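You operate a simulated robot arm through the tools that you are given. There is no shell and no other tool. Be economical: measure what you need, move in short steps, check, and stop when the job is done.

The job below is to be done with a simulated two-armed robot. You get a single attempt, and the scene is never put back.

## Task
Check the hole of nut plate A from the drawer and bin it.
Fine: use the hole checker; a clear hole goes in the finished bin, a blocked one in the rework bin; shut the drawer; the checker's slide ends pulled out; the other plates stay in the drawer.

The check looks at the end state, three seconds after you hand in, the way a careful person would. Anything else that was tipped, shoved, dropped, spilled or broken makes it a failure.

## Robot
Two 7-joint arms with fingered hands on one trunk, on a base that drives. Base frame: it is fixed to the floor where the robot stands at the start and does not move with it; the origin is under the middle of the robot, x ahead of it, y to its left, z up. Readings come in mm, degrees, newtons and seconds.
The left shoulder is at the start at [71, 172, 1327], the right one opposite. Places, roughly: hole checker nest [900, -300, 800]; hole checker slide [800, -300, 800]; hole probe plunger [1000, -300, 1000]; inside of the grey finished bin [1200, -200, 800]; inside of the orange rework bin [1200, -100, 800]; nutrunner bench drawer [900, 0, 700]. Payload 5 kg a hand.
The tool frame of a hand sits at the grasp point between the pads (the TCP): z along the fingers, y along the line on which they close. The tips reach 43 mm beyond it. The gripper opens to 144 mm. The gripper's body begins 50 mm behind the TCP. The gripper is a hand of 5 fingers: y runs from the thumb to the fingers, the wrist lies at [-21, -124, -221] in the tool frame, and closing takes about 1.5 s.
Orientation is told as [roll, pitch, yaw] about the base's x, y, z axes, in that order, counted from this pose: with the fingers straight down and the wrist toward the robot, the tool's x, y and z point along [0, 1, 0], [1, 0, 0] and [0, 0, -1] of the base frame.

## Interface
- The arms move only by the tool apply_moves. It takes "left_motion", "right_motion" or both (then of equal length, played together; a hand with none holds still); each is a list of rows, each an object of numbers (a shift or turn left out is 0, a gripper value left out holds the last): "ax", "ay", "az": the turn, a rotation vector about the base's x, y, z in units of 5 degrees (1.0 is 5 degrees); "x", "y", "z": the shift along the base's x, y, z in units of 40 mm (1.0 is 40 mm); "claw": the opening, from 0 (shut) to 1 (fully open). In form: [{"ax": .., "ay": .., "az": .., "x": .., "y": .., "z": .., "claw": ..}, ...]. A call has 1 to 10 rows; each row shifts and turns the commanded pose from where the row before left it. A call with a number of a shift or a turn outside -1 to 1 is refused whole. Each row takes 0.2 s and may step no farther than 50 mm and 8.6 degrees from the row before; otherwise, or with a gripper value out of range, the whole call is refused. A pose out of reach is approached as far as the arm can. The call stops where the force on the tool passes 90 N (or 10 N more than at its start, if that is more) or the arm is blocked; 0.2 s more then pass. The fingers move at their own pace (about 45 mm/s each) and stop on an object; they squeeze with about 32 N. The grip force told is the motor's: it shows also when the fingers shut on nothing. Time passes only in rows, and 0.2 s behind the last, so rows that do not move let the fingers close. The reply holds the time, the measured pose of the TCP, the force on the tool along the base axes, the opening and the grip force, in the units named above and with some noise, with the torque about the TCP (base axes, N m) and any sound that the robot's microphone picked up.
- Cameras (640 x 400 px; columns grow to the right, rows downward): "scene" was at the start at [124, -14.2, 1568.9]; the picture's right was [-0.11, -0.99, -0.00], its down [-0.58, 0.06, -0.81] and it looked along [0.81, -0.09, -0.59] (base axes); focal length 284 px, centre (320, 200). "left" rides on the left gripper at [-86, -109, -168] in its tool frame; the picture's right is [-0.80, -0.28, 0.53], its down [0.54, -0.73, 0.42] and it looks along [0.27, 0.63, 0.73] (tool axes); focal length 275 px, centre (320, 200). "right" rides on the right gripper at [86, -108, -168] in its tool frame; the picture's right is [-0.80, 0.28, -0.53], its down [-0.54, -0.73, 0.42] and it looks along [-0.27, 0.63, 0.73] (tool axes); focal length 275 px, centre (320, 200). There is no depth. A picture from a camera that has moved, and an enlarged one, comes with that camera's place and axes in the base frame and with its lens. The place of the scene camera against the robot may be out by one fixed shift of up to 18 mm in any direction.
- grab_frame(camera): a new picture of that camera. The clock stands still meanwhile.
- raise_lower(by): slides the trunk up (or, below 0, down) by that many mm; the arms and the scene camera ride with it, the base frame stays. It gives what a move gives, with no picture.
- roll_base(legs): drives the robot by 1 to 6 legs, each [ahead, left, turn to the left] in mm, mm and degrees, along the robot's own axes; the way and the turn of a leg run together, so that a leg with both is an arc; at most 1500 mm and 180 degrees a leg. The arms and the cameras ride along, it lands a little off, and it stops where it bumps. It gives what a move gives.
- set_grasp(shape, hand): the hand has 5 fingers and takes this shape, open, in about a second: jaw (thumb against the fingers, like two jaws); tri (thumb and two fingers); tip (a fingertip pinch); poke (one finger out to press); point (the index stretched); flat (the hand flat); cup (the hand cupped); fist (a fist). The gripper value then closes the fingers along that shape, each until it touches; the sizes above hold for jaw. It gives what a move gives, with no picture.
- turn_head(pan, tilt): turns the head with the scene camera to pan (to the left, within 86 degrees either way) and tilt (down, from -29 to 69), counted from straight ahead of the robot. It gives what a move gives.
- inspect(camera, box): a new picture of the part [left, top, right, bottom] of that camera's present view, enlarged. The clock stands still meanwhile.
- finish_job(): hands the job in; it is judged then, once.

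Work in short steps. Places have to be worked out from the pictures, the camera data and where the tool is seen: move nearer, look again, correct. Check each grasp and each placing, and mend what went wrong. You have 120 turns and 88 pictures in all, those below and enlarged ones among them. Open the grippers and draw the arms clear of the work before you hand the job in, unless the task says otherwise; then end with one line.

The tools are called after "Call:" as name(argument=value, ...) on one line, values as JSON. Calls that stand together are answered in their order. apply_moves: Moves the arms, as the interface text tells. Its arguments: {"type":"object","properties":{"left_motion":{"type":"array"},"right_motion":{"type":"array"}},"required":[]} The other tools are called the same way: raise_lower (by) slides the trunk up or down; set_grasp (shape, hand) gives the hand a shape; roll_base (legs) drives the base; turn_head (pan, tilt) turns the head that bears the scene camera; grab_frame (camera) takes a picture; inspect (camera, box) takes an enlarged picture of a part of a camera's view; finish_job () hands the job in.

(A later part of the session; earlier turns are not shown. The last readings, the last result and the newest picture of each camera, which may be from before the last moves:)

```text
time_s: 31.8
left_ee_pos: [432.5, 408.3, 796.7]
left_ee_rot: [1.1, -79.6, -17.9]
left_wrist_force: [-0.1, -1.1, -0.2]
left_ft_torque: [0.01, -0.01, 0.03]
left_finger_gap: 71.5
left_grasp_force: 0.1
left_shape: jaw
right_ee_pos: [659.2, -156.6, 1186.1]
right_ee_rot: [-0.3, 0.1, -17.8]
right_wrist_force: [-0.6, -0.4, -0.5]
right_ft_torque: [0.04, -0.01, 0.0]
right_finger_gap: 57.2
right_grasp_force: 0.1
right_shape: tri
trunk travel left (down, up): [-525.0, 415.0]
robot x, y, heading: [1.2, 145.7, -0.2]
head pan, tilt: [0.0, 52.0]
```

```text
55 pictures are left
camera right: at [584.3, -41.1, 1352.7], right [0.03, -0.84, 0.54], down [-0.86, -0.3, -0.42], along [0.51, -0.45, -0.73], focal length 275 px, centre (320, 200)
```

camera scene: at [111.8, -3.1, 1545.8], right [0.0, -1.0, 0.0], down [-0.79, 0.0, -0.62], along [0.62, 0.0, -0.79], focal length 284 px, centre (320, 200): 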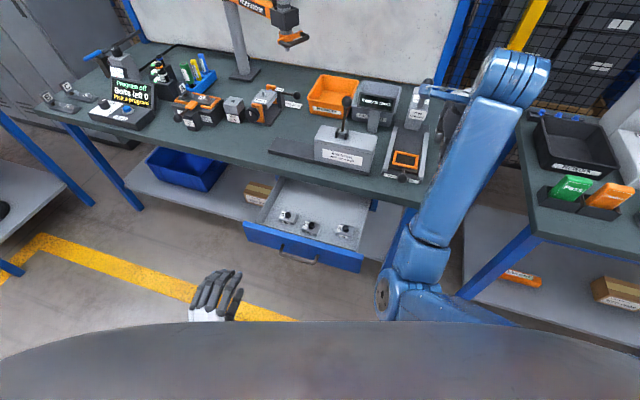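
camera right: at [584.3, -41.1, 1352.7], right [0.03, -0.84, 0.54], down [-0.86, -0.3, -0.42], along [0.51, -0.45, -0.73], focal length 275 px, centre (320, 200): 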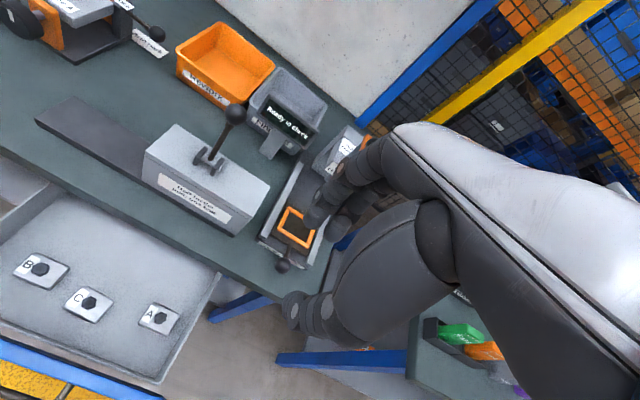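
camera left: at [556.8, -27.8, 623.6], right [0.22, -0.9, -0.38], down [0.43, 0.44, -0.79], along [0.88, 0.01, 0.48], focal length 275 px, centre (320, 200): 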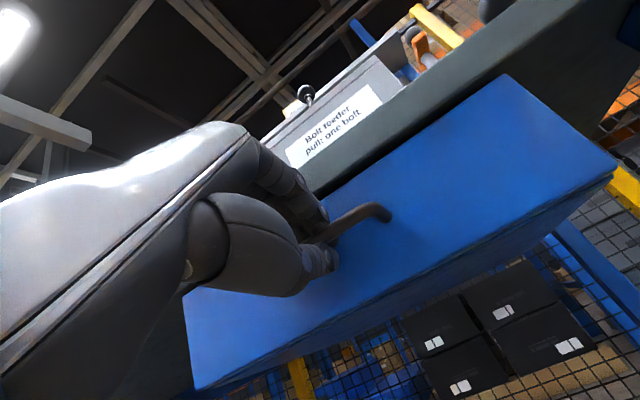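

A's knob now lies near (651, -87). I bring the hand down to about z 840 over it.

Call:
apply_moves(right_motion=[{"x": -0.025, "y": 0.195, "z": -0.96}, {"x": -0.025, "y": 0.195, "z": -0.96}, {"x": -0.025, "y": 0.195, "z": -0.96}, {"x": -0.025, "y": 0.195, "z": -0.96}, {"x": -0.025, "y": 0.195, "z": -0.96}, {"x": -0.025, "y": 0.195, "z": -0.96}, {"x": -0.025, "y": 0.195, "z": -0.96}, {"x": -0.025, "y": 0.195, "z": -0.96}, {"x": -0.025, "y": 0.195, "z": -0.96}])

Call:
grab_frame(camera="right")

```text
time_s: 34.0
left_ee_pos: [431.5, 408.8, 795.8]
left_ee_rot: [0.8, -79.6, -17.6]
left_wrist_force: [-0.1, 1.2, -0.6]
left_ft_torque: [0.0, -0.04, -0.02]
left_finger_gap: 71.7
left_grasp_force: 0.0
left_shape: jaw
right_ee_pos: [660.2, -138.2, 852.5]
right_ee_rot: [-4.3, -2.3, -18.1]
right_wrist_force: [0.0, -0.2, -0.8]
right_ft_torque: [-0.01, 0.0, 0.03]
right_finger_gap: 57.5
right_grasp_force: 0.1
right_shape: tri
trunk travel left (down, up): [-525.0, 415.0]
robot x, y, heading: [0.6, 148.7, -0.1]
head pan, tilt: [0.0, 52.0]
stopped in row 9 (right hand): the arm was blocked; the commanded pose is now the measured one
```

```text
54 pictures are left
camera right: at [581.8, -8.0, 1007.5], right [0.01, -0.8, 0.6], down [-0.85, -0.32, -0.41], along [0.52, -0.51, -0.68], focal length 275 px, centre (320, 200)
```

right: 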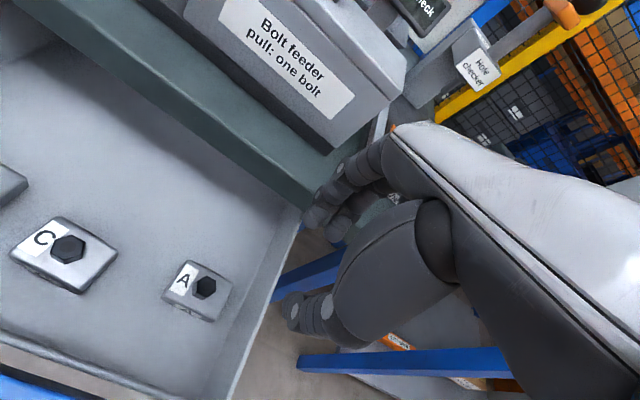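

The arm stopped short again, drifting outward. I look at its elbow posture.

Call:
grab_frame(camera="scene")

```text
53 pictures are left
camera scene: at [111.3, 145.4, 1645.9], right [0.0, -1.0, 0.0], down [-0.79, 0.0, -0.62], along [0.62, 0.0, -0.79], focal length 284 px, centre (320, 200)
```

scene: 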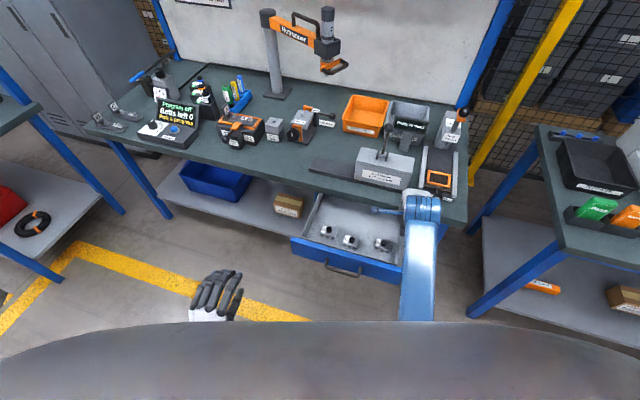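

The elbow is folded in because a hand yaw of −17° is awkward for the right arm. I lift the hand back to its starting posture, then drive and turn the robot −22° to face the drawer squarely, with A on its right side.

Call:
apply_moves(right_motion=[{"x": 0.11, "y": -0.39, "z": 0.98}, {"x": 0.11, "y": -0.39, "z": 0.98}, {"x": 0.11, "y": -0.39, "z": 0.98}, {"x": 0.11, "y": -0.39, "z": 0.98, "ax": 0.4, "az": 0.5}, {"x": 0.11, "y": -0.39, "z": 0.98, "ax": 0.4, "az": 0.5}, {"x": 0.11, "y": -0.39, "z": 0.98, "az": 0.5}, {"x": 0.11, "y": -0.39, "z": 0.98, "az": 0.5}, {"x": 0.11, "y": -0.39, "z": 0.98, "az": 0.5}, {"x": 0.11, "y": -0.39, "z": 0.98, "az": 0.5}, {"x": 0.11, "y": -0.39, "z": 0.98, "az": 0.6}])

Call:
roll_base(legs=[[125, 161, 0], [0, 0, -22]])

Call:
grab_frame(camera="scene")

```text
time_s: 36.1
left_ee_pos: [430.7, 408.0, 795.9]
left_ee_rot: [1.3, -79.6, -18.0]
left_wrist_force: [-0.5, -0.3, 0.3]
left_ft_torque: [-0.01, 0.01, 0.01]
left_finger_gap: 71.6
left_grasp_force: 0.0
left_shape: jaw
right_ee_pos: [706.1, -294.3, 1242.5]
right_ee_rot: [-0.2, -1.1, 0.0]
right_wrist_force: [0.5, -0.3, -1.1]
right_ft_torque: [0.01, 0.03, 0.0]
right_finger_gap: 57.3
right_grasp_force: 0.1
right_shape: tri
trunk travel left (down, up): [-525.0, 415.0]
robot x, y, heading: [0.9, 148.5, 0.1]
head pan, tilt: [0.0, 52.0]
```

```text
time_s: 38.9
left_ee_pos: [622.0, 390.3, 795.1]
left_ee_rot: [0.8, -79.6, -39.2]
left_wrist_force: [0.4, 0.4, 0.7]
left_ft_torque: [-0.02, 0.01, 0.0]
left_finger_gap: 71.4
left_grasp_force: 0.0
left_shape: jaw
right_ee_pos: [617.0, -364.1, 1242.3]
right_ee_rot: [-0.4, -1.1, -21.9]
right_wrist_force: [-0.2, 1.0, -0.1]
right_ft_torque: [0.0, -0.01, 0.03]
right_finger_gap: 57.4
right_grasp_force: 0.0
right_shape: tri
trunk travel left (down, up): [-525.0, 415.0]
robot x, y, heading: [122.9, 310.1, -21.4]
head pan, tilt: [0.0, 52.0]
```

```text
52 pictures are left
camera scene: at [228.1, 257.6, 1645.9], right [-0.37, -0.93, 0.0], down [-0.73, 0.29, -0.62], along [0.57, -0.23, -0.79], focal length 284 px, centre (320, 200)
```

scene: 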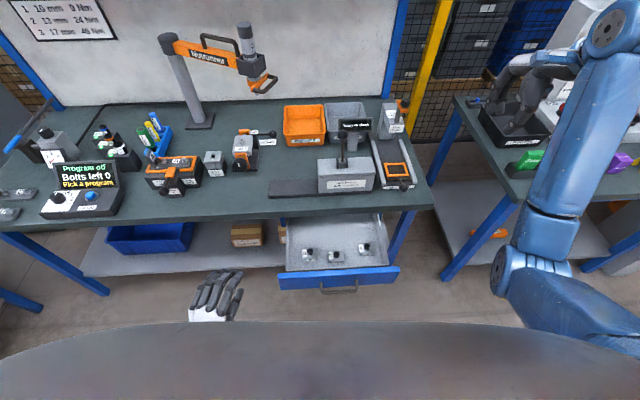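

The elbow is outward now and the drawer is square before the robot. I move the right hand above A at z≈900.

Call:
apply_moves(right_motion=[{"x": 0.08, "y": 0.69, "z": -0.85, "az": 0.1}, {"x": 0.08, "y": 0.69, "z": -0.85, "az": 0.1}, {"x": 0.08, "y": 0.69, "z": -0.85, "az": 0.1}, {"x": 0.08, "y": 0.69, "z": -0.85, "az": 0.1}, {"x": 0.08, "y": 0.69, "z": -0.85, "az": 0.1}, {"x": 0.08, "y": 0.69, "z": -0.85, "az": 0.1}, {"x": 0.08, "y": 0.69, "z": -0.85, "az": 0.1}, {"x": 0.08, "y": 0.69, "z": -0.85, "az": 0.1}, {"x": 0.08, "y": 0.69, "z": -0.85, "az": 0.1, "ay": 0.1}, {"x": 0.08, "y": 0.69, "z": -0.85, "az": 0.1, "ay": 0.1}])

Call:
grab_frame(camera="right")

Call:
grab_frame(camera="scene")

```text
time_s: 41.1
left_ee_pos: [621.9, 390.6, 795.5]
left_ee_rot: [0.5, -79.6, -39.0]
left_wrist_force: [-0.6, 0.0, 0.7]
left_ft_torque: [-0.01, 0.03, -0.02]
left_finger_gap: 71.4
left_grasp_force: 0.1
left_shape: jaw
right_ee_pos: [650.1, -86.3, 901.2]
right_ee_rot: [-0.7, -0.4, -16.9]
right_wrist_force: [-0.3, 0.0, 1.1]
right_ft_torque: [0.02, 0.01, 0.0]
right_finger_gap: 57.5
right_grasp_force: 0.0
right_shape: tri
trunk travel left (down, up): [-525.0, 415.0]
robot x, y, heading: [124.6, 306.0, -21.9]
head pan, tilt: [0.0, 52.0]
```

```text
51 pictures are left
camera right: at [571.6, 29.4, 1067.5], right [0.04, -0.84, 0.55], down [-0.85, -0.31, -0.42], along [0.52, -0.45, -0.73], focal length 275 px, centre (320, 200)
```

right: 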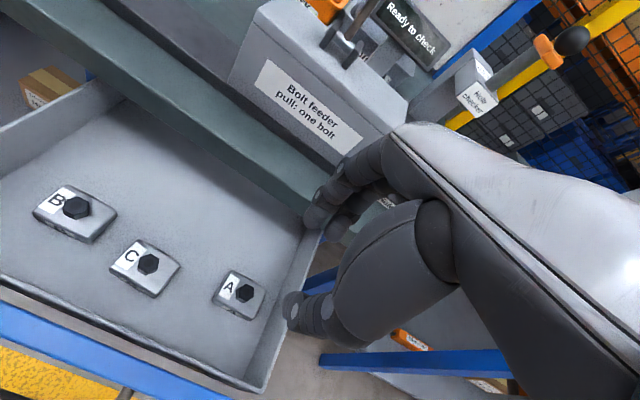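

```text
50 pictures are left
camera scene: at [228.3, 258.7, 1646.0], right [-0.37, -0.93, 0.0], down [-0.73, 0.29, -0.62], along [0.57, -0.23, -0.79], focal length 284 px, centre (320, 200)
```

scene: 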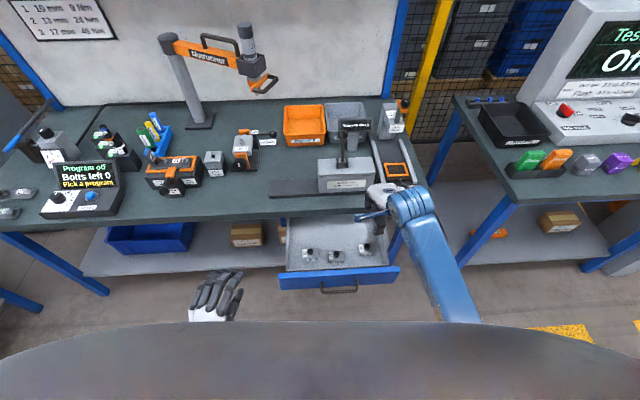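

A's knob is right below at (651, -87). I descend to z≈751 and check.

Call:
apply_moves(right_motion=[{"z": -0.94}, {"z": -0.94}, {"z": -0.94}, {"z": -0.94}])

Call:
grab_frame(camera="right")

```text
time_s: 42.1
left_ee_pos: [622.9, 389.6, 795.6]
left_ee_rot: [0.6, -79.6, -39.1]
left_wrist_force: [-1.0, -1.3, -0.7]
left_ft_torque: [-0.01, 0.01, 0.01]
left_finger_gap: 71.7
left_grasp_force: 0.1
left_shape: jaw
right_ee_pos: [653.1, -86.2, 752.5]
right_ee_rot: [-0.7, -0.3, -16.8]
right_wrist_force: [0.6, 0.2, 0.6]
right_ft_torque: [0.0, 0.03, -0.01]
right_finger_gap: 57.5
right_grasp_force: 0.1
right_shape: tri
trunk travel left (down, up): [-525.0, 415.0]
robot x, y, heading: [126.1, 309.8, -21.3]
head pan, tilt: [0.0, 52.0]
```

```text
49 pictures are left
camera right: at [575.1, 29.3, 918.3], right [0.04, -0.84, 0.54], down [-0.85, -0.31, -0.42], along [0.52, -0.45, -0.73], focal length 275 px, centre (320, 200)
```

right: 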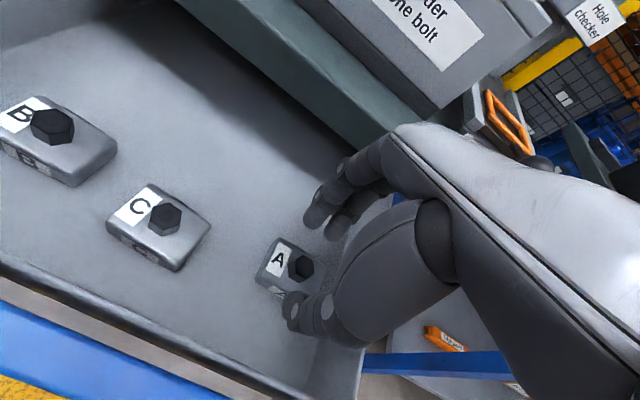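

Aligned as before. I descend 20 mm, close, and lift a little first.

Call:
apply_moves(right_motion=[{"z": -0.26}, {"z": -0.26}, {"claw": 0}, {}, {}, {}, {}, {}, {"z": 0.25}, {"z": 0.25}])

Call:
grab_frame(camera="right")

```text
time_s: 44.3
left_ee_pos: [621.4, 389.5, 796.2]
left_ee_rot: [0.8, -79.5, -39.2]
left_wrist_force: [0.8, 0.0, 0.1]
left_ft_torque: [-0.01, 0.03, -0.02]
left_finger_gap: 71.5
left_grasp_force: 0.0
left_shape: jaw
right_ee_pos: [650.2, -85.8, 750.5]
right_ee_rot: [-0.6, -0.1, -16.7]
right_wrist_force: [0.2, 0.8, -3.0]
right_ft_torque: [0.02, -0.01, 0.04]
right_finger_gap: 25.8
right_grasp_force: 32.2
right_shape: tri
trunk travel left (down, up): [-525.0, 415.0]
robot x, y, heading: [124.8, 304.7, -21.6]
head pan, tilt: [0.0, 52.0]
```

```text
48 pictures are left
camera right: at [572.6, 29.1, 916.7], right [0.04, -0.84, 0.54], down [-0.85, -0.31, -0.42], along [0.52, -0.45, -0.73], focal length 275 px, centre (320, 200)
```

right: 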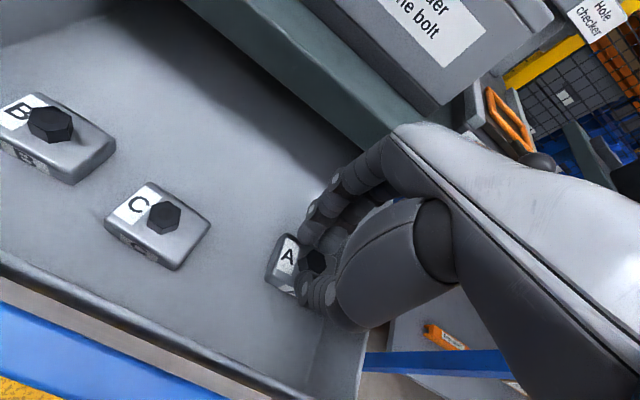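

The force of −3 N shows the plate is hanging from the grip. I lift it well clear of the drawer.

Call:
apply_moves(right_motion=[{"z": 0.7}, {"z": 0.9}, {"z": 0.9}, {"z": 0.9}, {"z": 0.9}, {"z": 0.5}])

Call:
grab_frame(camera="right")

```text
time_s: 45.7
left_ee_pos: [622.7, 389.3, 796.1]
left_ee_rot: [0.7, -79.7, -39.3]
left_wrist_force: [0.6, 0.1, -0.2]
left_ft_torque: [0.01, 0.03, 0.0]
left_finger_gap: 71.6
left_grasp_force: 0.0
left_shape: jaw
right_ee_pos: [650.5, -87.0, 943.2]
right_ee_rot: [-0.6, -0.2, -16.8]
right_wrist_force: [0.0, 0.5, -3.1]
right_ft_torque: [0.02, -0.02, 0.04]
right_finger_gap: 25.8
right_grasp_force: 31.9
right_shape: tri
trunk travel left (down, up): [-525.0, 415.0]
robot x, y, heading: [124.9, 307.4, -21.7]
head pan, tilt: [0.0, 52.0]
```

```text
47 pictures are left
camera right: at [572.8, 28.7, 1108.9], right [0.04, -0.84, 0.54], down [-0.85, -0.31, -0.42], along [0.52, -0.45, -0.73], focal length 275 px, centre (320, 200)
```

right: 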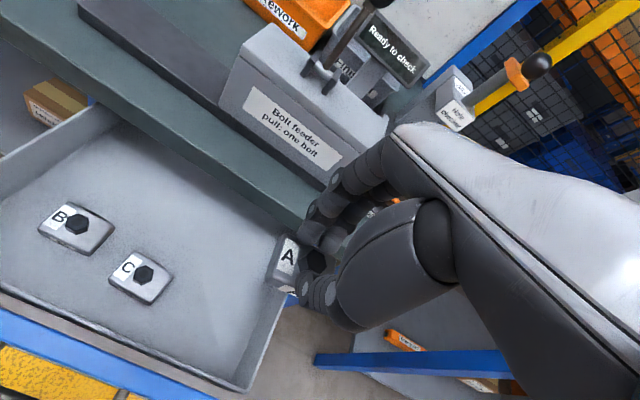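

Plate A is held with B and C left in place. To close the drawer with the left hand at a comfortable reach, I back the robot 200 mm.

Call:
roll_base(legs=[[-200, 0, 0]])

Call:
apply_moves(left_motion=[{"az": 0.88, "y": -0.9, "z": -0.2}, {"az": 0.88, "y": -0.9, "z": -0.2}, {"az": 0.88, "y": -0.9, "z": -0.2}, {"az": 0.88, "y": -0.9, "z": -0.2}, {"az": 0.88, "y": -0.9, "z": -0.2}, {"y": -0.9, "z": -0.2}, {"y": -0.9, "z": -0.2}, {"y": -0.9, "z": -0.2}, {"y": -0.9, "z": -0.2}, {"y": -0.9, "z": -0.2}])

Call:
turn_head(pan=0, tilt=45)

Call:
grab_frame(camera="left")

Call:
grab_frame(camera="scene")

```text
time_s: 47.3
left_ee_pos: [441.6, 462.0, 796.9]
left_ee_rot: [0.7, -79.6, -39.0]
left_wrist_force: [0.7, -0.7, -0.4]
left_ft_torque: [0.01, -0.01, 0.02]
left_finger_gap: 71.5
left_grasp_force: 0.1
left_shape: jaw
right_ee_pos: [472.7, -15.1, 942.5]
right_ee_rot: [-0.6, -0.1, -16.7]
right_wrist_force: [0.1, 0.9, -2.5]
right_ft_torque: [0.03, 0.0, 0.01]
right_finger_gap: 25.8
right_grasp_force: 31.9
right_shape: tri
trunk travel left (down, up): [-525.0, 415.0]
robot x, y, heading: [-53.5, 383.2, -21.4]
head pan, tilt: [0.0, 52.0]
```

```text
time_s: 49.3
left_ee_pos: [463.5, 249.9, 675.7]
left_ee_rot: [40.6, -75.8, -56.7]
left_wrist_force: [0.3, -0.3, -0.1]
left_ft_torque: [0.02, 0.05, 0.0]
left_finger_gap: 72.1
left_grasp_force: 0.1
left_shape: jaw
right_ee_pos: [475.2, -11.7, 941.8]
right_ee_rot: [-0.6, -0.1, -16.5]
right_wrist_force: [0.3, -0.3, -4.1]
right_ft_torque: [0.05, 0.02, 0.02]
right_finger_gap: 25.5
right_grasp_force: 32.1
right_shape: tri
trunk travel left (down, up): [-525.0, 415.0]
robot x, y, heading: [-57.9, 383.1, -21.5]
head pan, tilt: [0.0, 52.0]
stopped in row 10 (left hand): the arm was blocked; the commanded pose is now the measured one
```

```text
time_s: 50.0
left_ee_pos: [461.4, 247.4, 677.5]
left_ee_rot: [41.3, -75.8, -57.2]
left_wrist_force: [0.6, 0.3, 0.0]
left_ft_torque: [0.02, -0.03, 0.03]
left_finger_gap: 71.8
left_grasp_force: 0.0
left_shape: jaw
right_ee_pos: [471.9, -14.9, 942.5]
right_ee_rot: [-0.5, -0.1, -16.7]
right_wrist_force: [-0.4, -1.2, -3.2]
right_ft_torque: [0.04, -0.06, 0.01]
right_finger_gap: 25.5
right_grasp_force: 32.4
right_shape: tri
trunk travel left (down, up): [-525.0, 415.0]
robot x, y, heading: [-56.8, 382.7, -21.7]
head pan, tilt: [0.0, 45.0]
```

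```text
46 pictures are left
camera left: at [263.4, 232.1, 589.2], right [0.24, -0.83, -0.5], down [0.46, 0.55, -0.69], along [0.85, -0.07, 0.52], focal length 275 px, centre (320, 200)
```

left: 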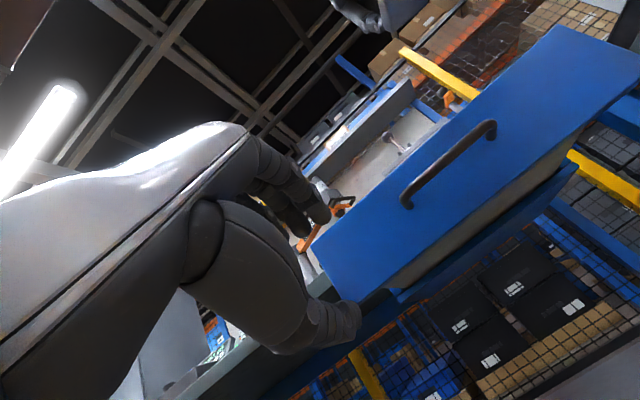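

```text
45 pictures are left
camera scene: at [53.4, 324.0, 1655.3], right [-0.37, -0.93, 0.0], down [-0.66, 0.26, -0.71], along [0.66, -0.26, -0.71], focal length 284 px, centre (320, 200)
```

scene: 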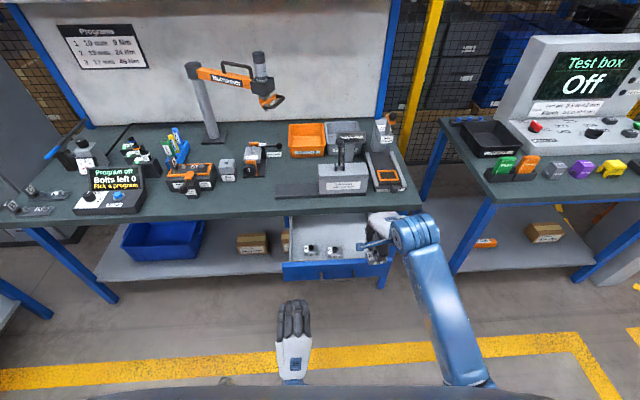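

The left arm hit a limit again, but its hand points forward and faces the drawer front left of the handle. I'll use it closed as a pusher and drive the base: first lift the right hand with the plate higher and close the left hand.

Call:
apply_moves(left_motion=[{"claw": 0}, {}, {}, {}, {}], right_motion=[{"z": 0.9, "y": -0.5}, {"z": 0.9, "y": -0.5}, {"z": 0.9, "y": -0.5}, {"z": 0.9, "y": -0.5}, {"z": 0.9, "y": -0.5}])

Call:
raise_lower(by=45)

Call:
roll_base(legs=[[85, -30, 0]])

Call:
grab_frame(camera="left")

Call:
grab_frame(camera="scene")

```text
time_s: 51.2
left_ee_pos: [462.2, 248.0, 678.1]
left_ee_rot: [41.1, -75.9, -57.2]
left_wrist_force: [0.3, 0.2, -0.9]
left_ft_torque: [0.03, -0.02, 0.01]
left_finger_gap: 0.1
left_grasp_force: 23.4
left_shape: jaw
right_ee_pos: [475.0, -112.2, 1124.1]
right_ee_rot: [-0.6, -0.2, -16.5]
right_wrist_force: [-0.2, -0.2, -4.4]
right_ft_torque: [0.04, -0.01, 0.0]
right_finger_gap: 25.7
right_grasp_force: 31.3
right_shape: tri
trunk travel left (down, up): [-525.0, 415.0]
robot x, y, heading: [-54.4, 383.4, -21.7]
head pan, tilt: [0.0, 45.0]
```

```text
time_s: 52.1
left_ee_pos: [462.5, 249.2, 723.1]
left_ee_rot: [41.0, -75.9, -57.1]
left_wrist_force: [-0.3, -0.2, -0.4]
left_ft_torque: [-0.01, -0.02, 0.01]
left_finger_gap: 0.2
left_grasp_force: 31.8
left_shape: jaw
right_ee_pos: [475.4, -112.7, 1169.8]
right_ee_rot: [-0.5, -0.2, -16.6]
right_wrist_force: [-0.3, -0.7, -2.5]
right_ft_torque: [0.02, -0.02, 0.01]
right_finger_gap: 25.5
right_grasp_force: 31.9
right_shape: tri
trunk travel left (down, up): [-570.0, 370.0]
robot x, y, heading: [-57.9, 378.1, -21.5]
head pan, tilt: [0.0, 45.0]
```

```text
time_s: 53.2
left_ee_pos: [526.4, 192.6, 723.0]
left_ee_rot: [40.9, -75.9, -57.1]
left_wrist_force: [0.3, -0.2, 0.9]
left_ft_torque: [-0.04, -0.02, 0.01]
left_finger_gap: 0.0
left_grasp_force: 31.6
left_shape: jaw
right_ee_pos: [540.8, -168.0, 1170.8]
right_ee_rot: [-0.5, -0.3, -16.6]
right_wrist_force: [0.1, -0.6, -3.7]
right_ft_torque: [0.0, -0.01, 0.01]
right_finger_gap: 25.3
right_grasp_force: 31.9
right_shape: tri
trunk travel left (down, up): [-570.0, 370.0]
robot x, y, heading: [12.5, 319.1, -21.4]
head pan, tilt: [0.0, 45.0]
```

```text
44 pictures are left
camera left: at [329.0, 175.8, 634.7], right [0.24, -0.83, -0.5], down [0.46, 0.55, -0.69], along [0.85, -0.06, 0.52], focal length 275 px, centre (320, 200)
```

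left: 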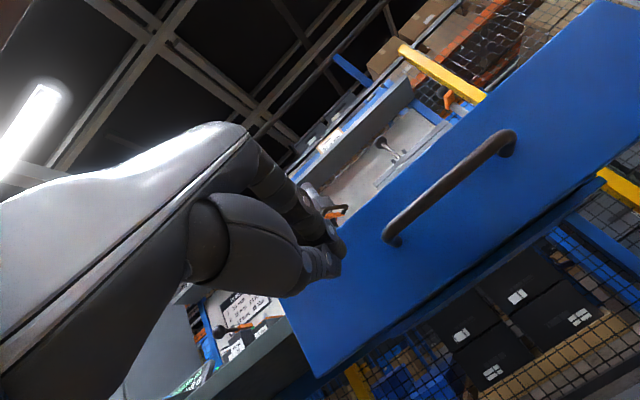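

```text
43 pictures are left
camera scene: at [118.7, 269.4, 1700.6], right [-0.36, -0.93, 0.0], down [-0.66, 0.26, -0.71], along [0.66, -0.26, -0.71], focal length 284 px, centre (320, 200)
```

scene: 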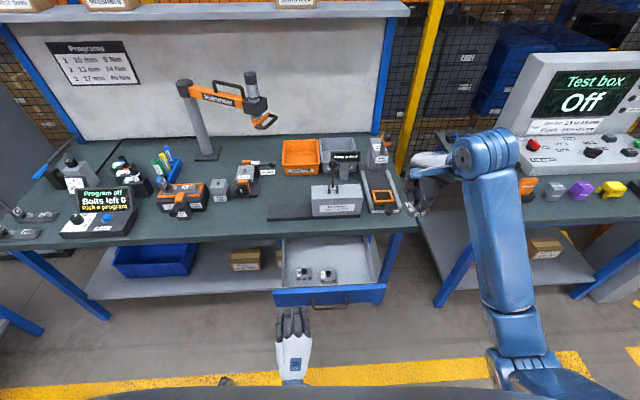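

The closed hand faces the drawer front left of the handle, at mid-height. I drive 200 mm along the bench normal to push the drawer.

Call:
roll_base(legs=[[199, 16, 0]])

Call:
grab_frame(camera="scene")

```text
time_s: 54.8
left_ee_pos: [717.4, 135.4, 724.0]
left_ee_rot: [41.1, -75.9, -57.1]
left_wrist_force: [-0.5, 0.2, -0.4]
left_ft_torque: [0.02, -0.02, -0.02]
left_finger_gap: 0.0
left_grasp_force: 32.0
left_shape: jaw
right_ee_pos: [731.2, -224.6, 1169.5]
right_ee_rot: [-0.6, -0.3, -16.5]
right_wrist_force: [-0.8, -0.3, -3.3]
right_ft_torque: [0.01, -0.03, -0.03]
right_finger_gap: 25.3
right_grasp_force: 31.4
right_shape: tri
trunk travel left (down, up): [-570.0, 370.0]
robot x, y, heading: [205.2, 267.5, -21.3]
head pan, tilt: [0.0, 45.0]
```

```text
42 pictures are left
camera scene: at [309.3, 212.1, 1700.6], right [-0.36, -0.93, 0.0], down [-0.66, 0.26, -0.71], along [0.66, -0.26, -0.71], focal length 284 px, centre (320, 200)
```

scene: 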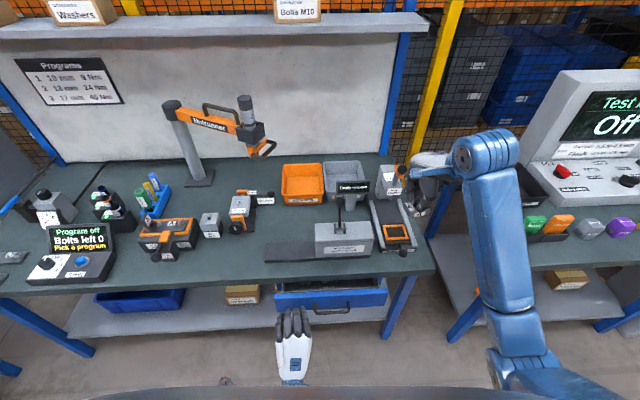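

The drawer has gone most of the way in. I zoom to see what remains.

Call:
inspect(camera="scene", box=[240, 240, 420, 370])

Call:
grab_frame(camera="left")

```text
3.08 times, centred on (330, 305) of scene
camera zoom: at [309.3, 212.1, 1700.6], right [-0.36, -0.93, 0.0], down [-0.66, 0.26, -0.71], along [0.66, -0.26, -0.71], focal length 874 px, centre (289, -123)
```

zoom: 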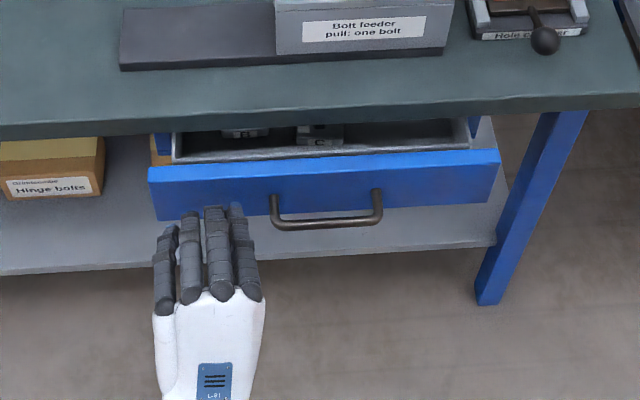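

```text
40 pictures are left
camera left: at [520.1, 118.7, 634.7], right [0.24, -0.83, -0.5], down [0.46, 0.55, -0.69], along [0.85, -0.06, 0.52], focal length 275 px, centre (320, 200)
```

left: 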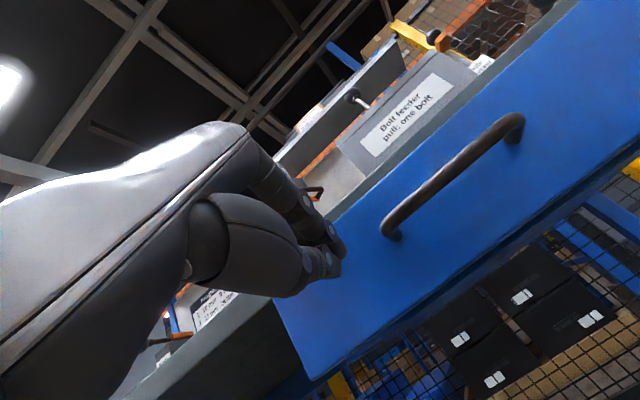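

About 80 mm remain. I drive 62 mm and finish with the force-limited arm.

Call:
roll_base(legs=[[62, 5, 0]])

Call:
apply_moves(left_motion=[{"x": 0.12, "y": -0.036}, {"x": 0.12, "y": -0.036}, {"x": 0.12, "y": -0.036}, {"x": 0.12, "y": -0.036}, {"x": 0.12, "y": -0.036}, {"x": 0.12, "y": -0.036}])

Call:
inspect(camera="scene", box=[240, 240, 420, 370])

```text
time_s: 55.8
left_ee_pos: [772.1, 119.3, 724.4]
left_ee_rot: [41.3, -76.0, -57.3]
left_wrist_force: [-1.6, 0.3, 0.0]
left_ft_torque: [0.02, 0.0, -0.03]
left_finger_gap: 0.0
left_grasp_force: 32.1
left_shape: jaw
right_ee_pos: [784.5, -240.4, 1171.8]
right_ee_rot: [-0.6, -0.4, -16.4]
right_wrist_force: [-0.4, 0.9, -3.0]
right_ft_torque: [-0.04, -0.06, 0.0]
right_finger_gap: 25.5
right_grasp_force: 31.8
right_shape: tri
trunk travel left (down, up): [-570.0, 370.0]
robot x, y, heading: [255.8, 247.1, -21.4]
head pan, tilt: [0.0, 45.0]
```

```text
time_s: 57.1
left_ee_pos: [793.8, 115.2, 722.1]
left_ee_rot: [41.2, -75.8, -57.4]
left_wrist_force: [-49.0, 14.5, 13.4]
left_ft_torque: [-0.24, -0.47, -0.49]
left_finger_gap: 0.0
left_grasp_force: 32.1
left_shape: jaw
right_ee_pos: [783.0, -241.0, 1172.5]
right_ee_rot: [-0.6, -0.5, -16.4]
right_wrist_force: [0.3, 0.0, -3.1]
right_ft_torque: [-0.01, -0.02, -0.01]
right_finger_gap: 25.4
right_grasp_force: 32.2
right_shape: tri
trunk travel left (down, up): [-570.0, 370.0]
robot x, y, heading: [258.0, 246.1, -21.5]
head pan, tilt: [0.0, 45.0]
```

```text
3.08 times, centred on (330, 305) of scene
camera zoom: at [358.9, 197.0, 1701.2], right [-0.36, -0.93, 0.0], down [-0.66, 0.26, -0.71], along [0.66, -0.26, -0.7], focal length 874 px, centre (289, -123)
```

zoom: 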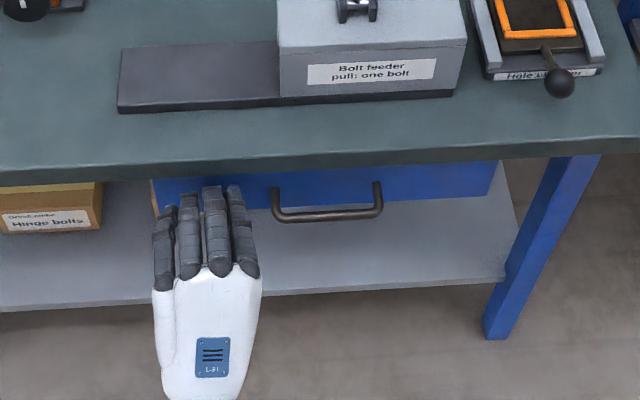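

Contact force rose to 49 N, suggesting the stop. I press a little more to be sure, then back off.

Call:
apply_moves(left_motion=[{"x": 0.12, "y": -0.036}, {"x": 0.12, "y": -0.036}, {"x": 0.12, "y": -0.036}])

Call:
grab_frame(camera="left")

```text
time_s: 57.7
left_ee_pos: [793.9, 115.2, 712.7]
left_ee_rot: [40.6, -75.4, -57.1]
left_wrist_force: [-52.7, 16.7, 20.5]
left_ft_torque: [-0.48, -0.94, -0.5]
left_finger_gap: 0.0
left_grasp_force: 31.8
left_shape: jaw
right_ee_pos: [787.4, -241.2, 1168.5]
right_ee_rot: [-0.6, -0.2, -16.4]
right_wrist_force: [2.1, -0.3, -3.4]
right_ft_torque: [0.06, 0.1, 0.06]
right_finger_gap: 25.4
right_grasp_force: 32.0
right_shape: tri
trunk travel left (down, up): [-570.0, 370.0]
robot x, y, heading: [253.9, 250.3, -21.4]
head pan, tilt: [0.0, 45.0]
stopped in row 2 (left hand): the force on the tool passed its limit (the readings are from after the stop); the commanded pose is now the measured one
```

```text
38 pictures are left
camera left: at [595.6, 100.2, 626.2], right [0.23, -0.83, -0.51], down [0.46, 0.55, -0.69], along [0.86, -0.07, 0.51], focal length 275 px, centre (320, 200)
```

left: 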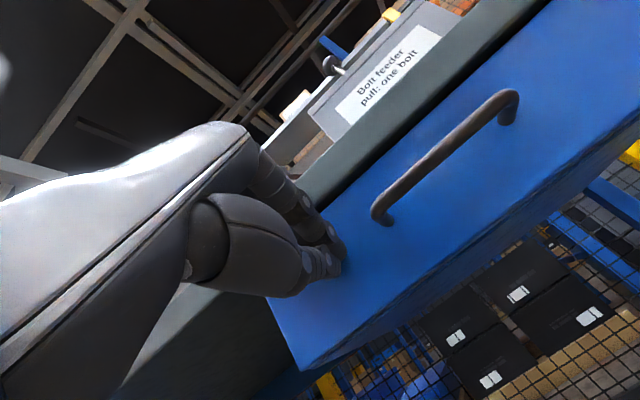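

The drawer is hard against its stop and looks flush as at the start. I back the left hand off and view the checker from the right camera, which I bring over it.

Call:
apply_moves(left_motion=[{"x": -0.7, "y": 0.21}, {"x": -0.9, "y": 0.27}, {"x": -0.9, "y": 0.27}, {"x": -0.9, "y": 0.27}, {"x": -0.9, "y": 0.27}, {"x": -0.9, "y": 0.27}])

Call:
grab_frame(camera="right")

Call:
inspect(camera="scene", box=[260, 140, 440, 310])

```text
time_s: 59.3
left_ee_pos: [687.3, 150.9, 754.3]
left_ee_rot: [67.0, -79.6, -83.0]
left_wrist_force: [0.5, -0.9, 1.3]
left_ft_torque: [0.05, 0.09, 0.09]
left_finger_gap: 0.0
left_grasp_force: 31.9
left_shape: jaw
right_ee_pos: [795.5, -246.0, 1166.9]
right_ee_rot: [-0.5, 0.2, -16.5]
right_wrist_force: [-1.5, 0.9, -0.3]
right_ft_torque: [-0.12, -0.07, -0.04]
right_finger_gap: 25.4
right_grasp_force: 31.8
right_shape: tri
trunk travel left (down, up): [-570.0, 370.0]
robot x, y, heading: [255.7, 247.5, -21.7]
head pan, tilt: [0.0, 45.0]
stopped in row 6 (left hand): the arm was blocked; the commanded pose is now the measured one
```

```text
37 pictures are left
camera right: at [718.1, -131.1, 1332.3], right [0.05, -0.84, 0.54], down [-0.85, -0.32, -0.41], along [0.52, -0.44, -0.73], focal length 275 px, centre (320, 200)
```

right: 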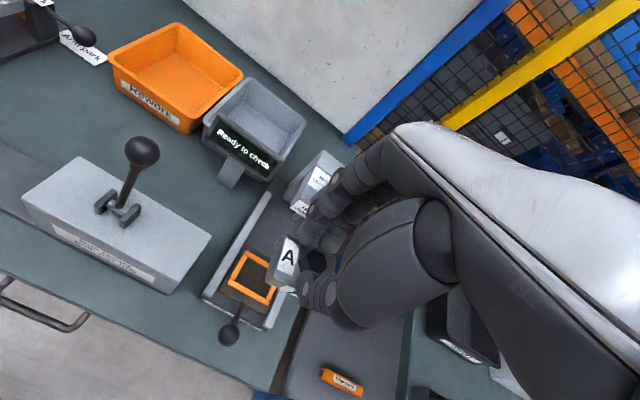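

```text
2.35 times, centred on (350, 225) of scene
camera zoom: at [379.5, 190.2, 1701.0], right [-0.36, -0.93, 0.0], down [-0.66, 0.26, -0.7], along [0.65, -0.26, -0.71], focal length 668 px, centre (249, 141)
```

zoom: 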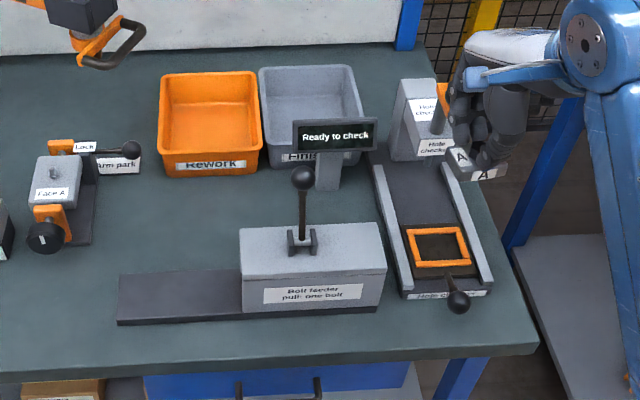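

The slide nest appears centred near (862, -303, 810) and its knob near (761, -278, 825). I bring the plate above the nest and ease the left arm a bit.

Call:
apply_moves(right_motion=[{"x": 0.28, "y": -0.24, "z": -0.85}, {"x": 0.28, "y": -0.24, "z": -0.85}, {"x": 0.28, "y": -0.24, "z": -0.85}, {"x": 0.28, "y": -0.24, "z": -0.85}, {"x": 0.28, "y": -0.24, "z": -0.85}, {"x": 0.28, "y": -0.24, "z": -0.85}], left_motion=[{"x": 0.3, "y": 0.3}, {"x": 0.2, "y": 0.3}, {}, {}, {}, {}])

Call:
grab_frame(camera="right")

Call:
inspect(camera="scene", box=[300, 140, 460, 260])

```text
time_s: 60.7
left_ee_pos: [704.0, 168.8, 749.2]
left_ee_rot: [63.8, -79.0, -79.8]
left_wrist_force: [-0.5, 0.2, 0.4]
left_ft_torque: [0.0, 0.01, 0.0]
left_finger_gap: 0.2
left_grasp_force: 31.6
left_shape: jaw
right_ee_pos: [862.5, -307.0, 954.0]
right_ee_rot: [-0.1, 0.5, -16.4]
right_wrist_force: [-0.3, -0.9, -2.6]
right_ft_torque: [0.01, -0.01, -0.02]
right_finger_gap: 25.3
right_grasp_force: 32.3
right_shape: tri
trunk travel left (down, up): [-570.0, 370.0]
robot x, y, heading: [258.0, 245.6, -21.4]
head pan, tilt: [0.0, 45.0]
```

```text
35 pictures are left
camera right: at [784.3, -194.7, 1122.2], right [0.05, -0.84, 0.53], down [-0.85, -0.32, -0.42], along [0.52, -0.43, -0.74], focal length 275 px, centre (320, 200)
```

right: 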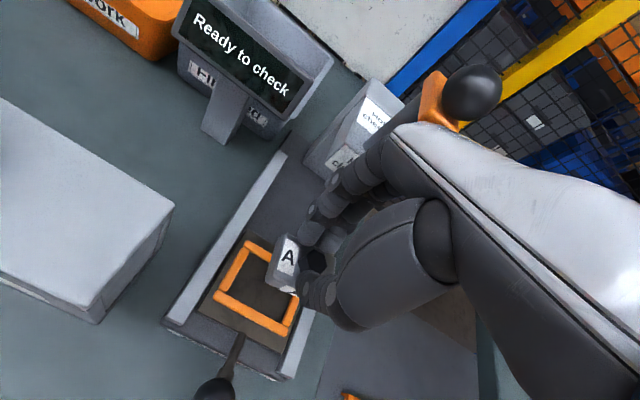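

```text
3.33 times, centred on (380, 200) of scene
camera zoom: at [383.1, 176.8, 1698.6], right [-0.36, -0.93, -0.01], down [-0.67, 0.27, -0.7], along [0.65, -0.25, -0.72], focal length 947 px, centre (120, 200)
```

zoom: 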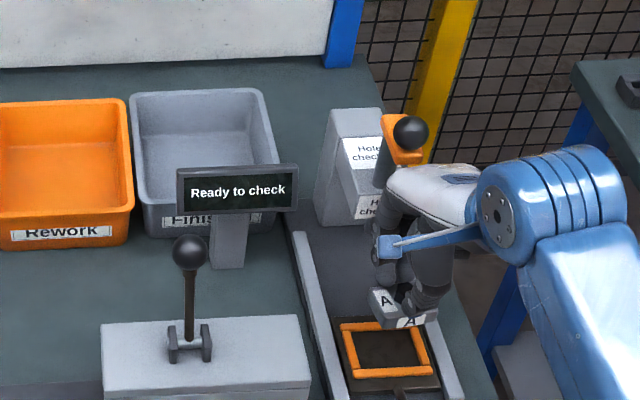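

Frame corners put the nest centre near (866, -316), inner size about 70×50 mm. I shift over it and come 45 mm lower, then look closely.

Call:
apply_moves(right_motion=[{"x": 0.08, "y": -0.22}, {"z": -0.55}, {"z": -0.55}])

Call:
inspect(camera="right", box=[180, 180, 400, 380])

Call:
inspect(camera="scene", box=[350, 180, 450, 260])

```text
time_s: 61.5
left_ee_pos: [703.3, 169.8, 748.1]
left_ee_rot: [64.1, -79.0, -79.9]
left_wrist_force: [-0.2, 0.1, -0.4]
left_ft_torque: [0.01, -0.03, -0.01]
left_finger_gap: 0.1
left_grasp_force: 31.7
left_shape: jaw
right_ee_pos: [865.3, -317.6, 909.2]
right_ee_rot: [-0.1, 0.4, -16.4]
right_wrist_force: [-0.4, 0.2, -3.0]
right_ft_torque: [0.02, -0.02, 0.02]
right_finger_gap: 25.3
right_grasp_force: 31.8
right_shape: tri
trunk travel left (down, up): [-570.0, 370.0]
robot x, y, heading: [255.7, 243.6, -21.3]
head pan, tilt: [0.0, 45.0]
```

```text
2.00 times, centred on (290, 280) of right
camera zoom: at [787.2, -204.2, 1076.6], right [0.05, -0.84, 0.53], down [-0.85, -0.31, -0.42], along [0.52, -0.43, -0.74], focal length 551 px, centre (380, 40)
```

zoom: 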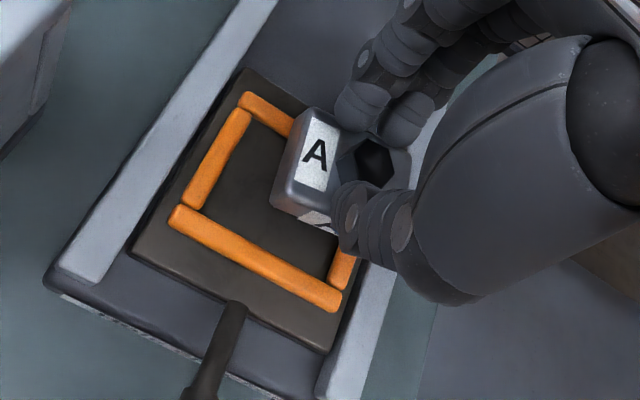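

```text
5.00 times, centred on (400, 220) of scene
camera zoom: at [383.0, 177.3, 1698.4], right [-0.36, -0.93, -0.01], down [-0.67, 0.27, -0.7], along [0.65, -0.25, -0.72], focal length 1420 px, centre (-80, 100)
```

zoom: 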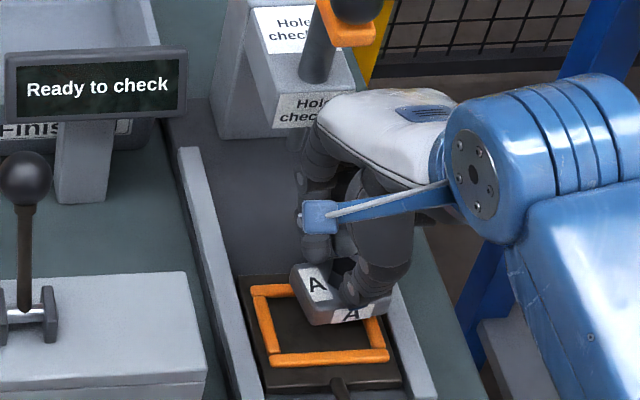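

The plate is yawed about +13° in the grip relative to the nest, and the nest centre is nearer (863, -310). I rotate the hand −13°, shift, and re-check.

Call:
apply_moves(right_motion=[{"az": -0.9, "x": -0.06, "y": 0.19}, {"az": -0.9}, {"az": -0.8}])

Call:
inspect(camera="right", box=[180, 180, 400, 380])

Call:
inspect(camera="scene", box=[350, 180, 450, 260])

```text
time_s: 62.3
left_ee_pos: [703.7, 169.4, 748.5]
left_ee_rot: [64.2, -79.1, -80.1]
left_wrist_force: [0.7, -0.9, 0.2]
left_ft_torque: [-0.02, -0.04, -0.02]
left_finger_gap: 0.0
left_grasp_force: 32.1
left_shape: jaw
right_ee_pos: [863.8, -308.8, 908.8]
right_ee_rot: [-0.3, 0.6, -29.5]
right_wrist_force: [-0.2, -0.7, -3.4]
right_ft_torque: [0.03, -0.03, 0.01]
right_finger_gap: 25.3
right_grasp_force: 32.2
right_shape: tri
trunk travel left (down, up): [-570.0, 370.0]
robot x, y, heading: [255.1, 241.3, -21.2]
head pan, tilt: [0.0, 45.0]
```

```text
2.00 times, centred on (290, 280) of right
camera zoom: at [814.4, -181.3, 1076.6], right [-0.14, -0.83, 0.53], down [-0.9, -0.11, -0.41], along [0.41, -0.54, -0.74], focal length 551 px, centre (380, 40)
```

zoom: 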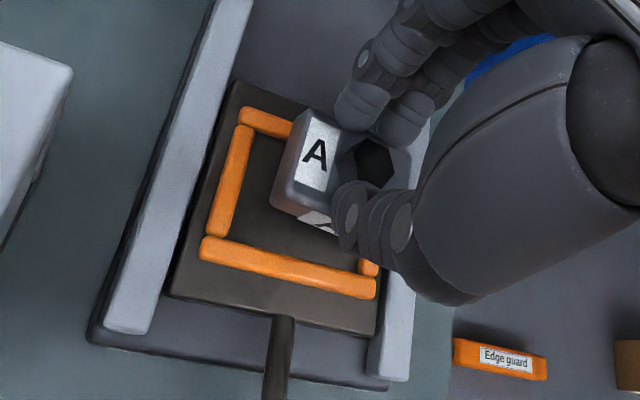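

```text
5.00 times, centred on (400, 220) of scene
camera zoom: at [382.9, 177.8, 1698.3], right [-0.36, -0.93, -0.01], down [-0.67, 0.27, -0.7], along [0.65, -0.25, -0.72], focal length 1420 px, centre (-80, 100)
```

zoom: 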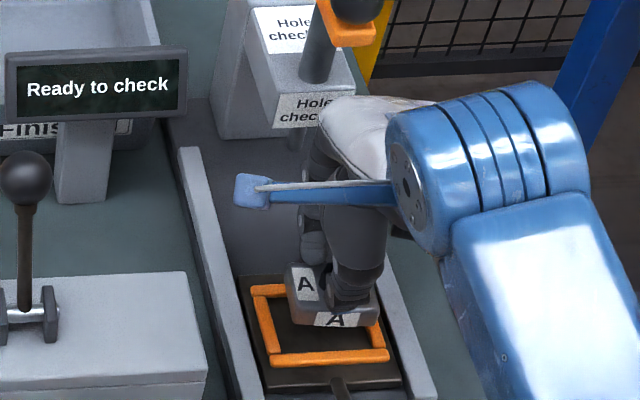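

Yaw now matches. The plate sits about 8 mm too far toward the probe head; I correct that, lower 10 mm, and look again.

Call:
apply_moves(right_motion=[{"x": -0.19, "y": 0.06}, {"z": -0.25}, {}])

Call:
inspect(camera="right", box=[220, 200, 380, 340])

Call:
inspect(camera="scene", box=[390, 215, 440, 260])

```text
time_s: 63.1
left_ee_pos: [703.1, 170.7, 748.3]
left_ee_rot: [64.6, -79.0, -80.5]
left_wrist_force: [0.2, -0.2, 0.2]
left_ft_torque: [-0.03, -0.02, 0.04]
left_finger_gap: 0.0
left_grasp_force: 32.0
left_shape: jaw
right_ee_pos: [857.4, -306.1, 899.8]
right_ee_rot: [-0.2, 0.5, -29.3]
right_wrist_force: [1.0, 0.1, 3.5]
right_ft_torque: [-0.17, -0.11, -0.01]
right_finger_gap: 25.6
right_grasp_force: 31.8
right_shape: tri
trunk travel left (down, up): [-570.0, 370.0]
robot x, y, heading: [254.4, 248.2, -21.2]
head pan, tilt: [0.0, 45.0]
```

```text
2.86 times, centred on (300, 270) of right
camera zoom: at [807.6, -178.4, 1067.1], right [-0.14, -0.83, 0.54], down [-0.9, -0.12, -0.41], along [0.41, -0.54, -0.74], focal length 786 px, centre (377, 0)
```

zoom: 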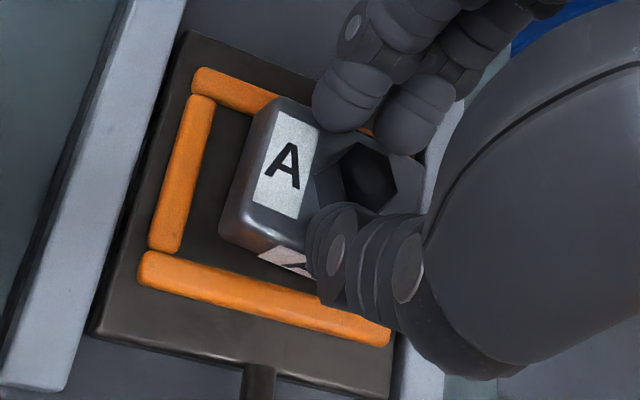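

```text
8.89 times, centred on (415, 238) of scene
camera zoom: at [382.3, 178.5, 1698.4], right [-0.36, -0.93, -0.01], down [-0.67, 0.26, -0.7], along [0.65, -0.25, -0.72], focal length 2525 px, centre (-524, -133)
```

zoom: 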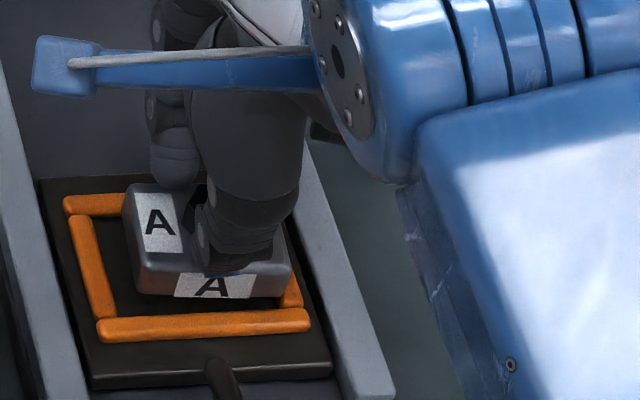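

A light contact shows: the plate rests on the right bar, with a ~14 mm gap on the left and ~10 mm on the near side. I lift 8 mm, shift ~10 mm left and 4 mm nearer, then lower.

Call:
apply_moves(right_motion=[{"z": 0.2}, {"x": -0.02, "y": 0.27}, {"z": -0.2}, {"z": -0.1}, {}])

Call:
inspect(camera="right", box=[220, 200, 380, 340])

Call:
inspect(camera="scene", box=[390, 215, 440, 260])

```text
time_s: 64.3
left_ee_pos: [704.6, 170.3, 749.6]
left_ee_rot: [65.2, -79.0, -81.0]
left_wrist_force: [0.9, -0.6, -0.1]
left_ft_torque: [-0.01, -0.03, -0.04]
left_finger_gap: 0.0
left_grasp_force: 32.2
left_shape: jaw
right_ee_pos: [855.6, -295.6, 899.1]
right_ee_rot: [-0.3, 0.4, -29.4]
right_wrist_force: [-0.6, -0.5, 23.0]
right_ft_torque: [-0.03, 0.34, -0.12]
right_finger_gap: 25.5
right_grasp_force: 32.1
right_shape: tri
trunk travel left (down, up): [-570.0, 370.0]
robot x, y, heading: [257.9, 247.8, -21.3]
head pan, tilt: [0.0, 45.0]
```

```text
2.86 times, centred on (300, 270) of right
camera zoom: at [805.4, -167.5, 1065.4], right [-0.14, -0.83, 0.54], down [-0.9, -0.12, -0.42], along [0.41, -0.54, -0.73], focal length 786 px, centre (377, 0)
```

zoom: 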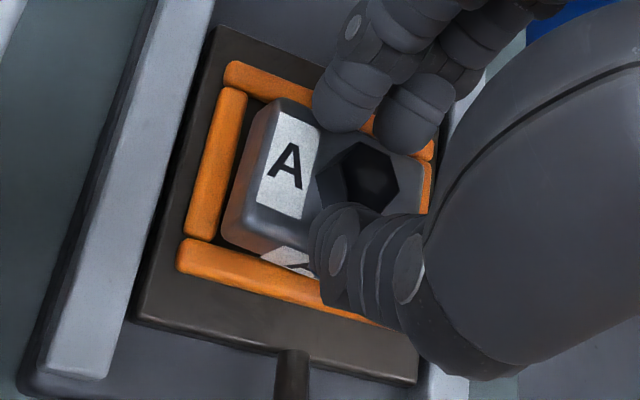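

```text
8.89 times, centred on (415, 238) of scene
camera zoom: at [381.3, 179.7, 1698.8], right [-0.36, -0.93, -0.01], down [-0.67, 0.26, -0.7], along [0.65, -0.25, -0.72], focal length 2525 px, centre (-524, -133)
```

zoom: 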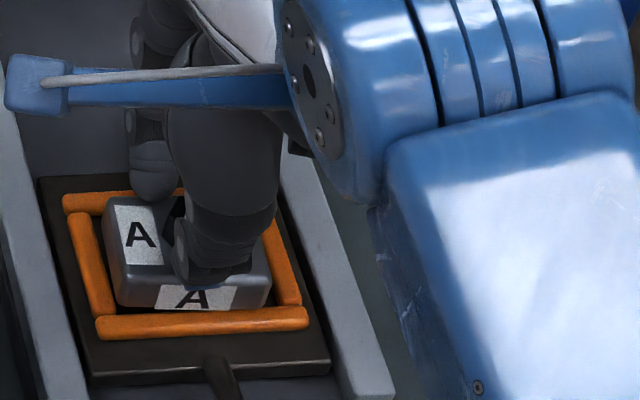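

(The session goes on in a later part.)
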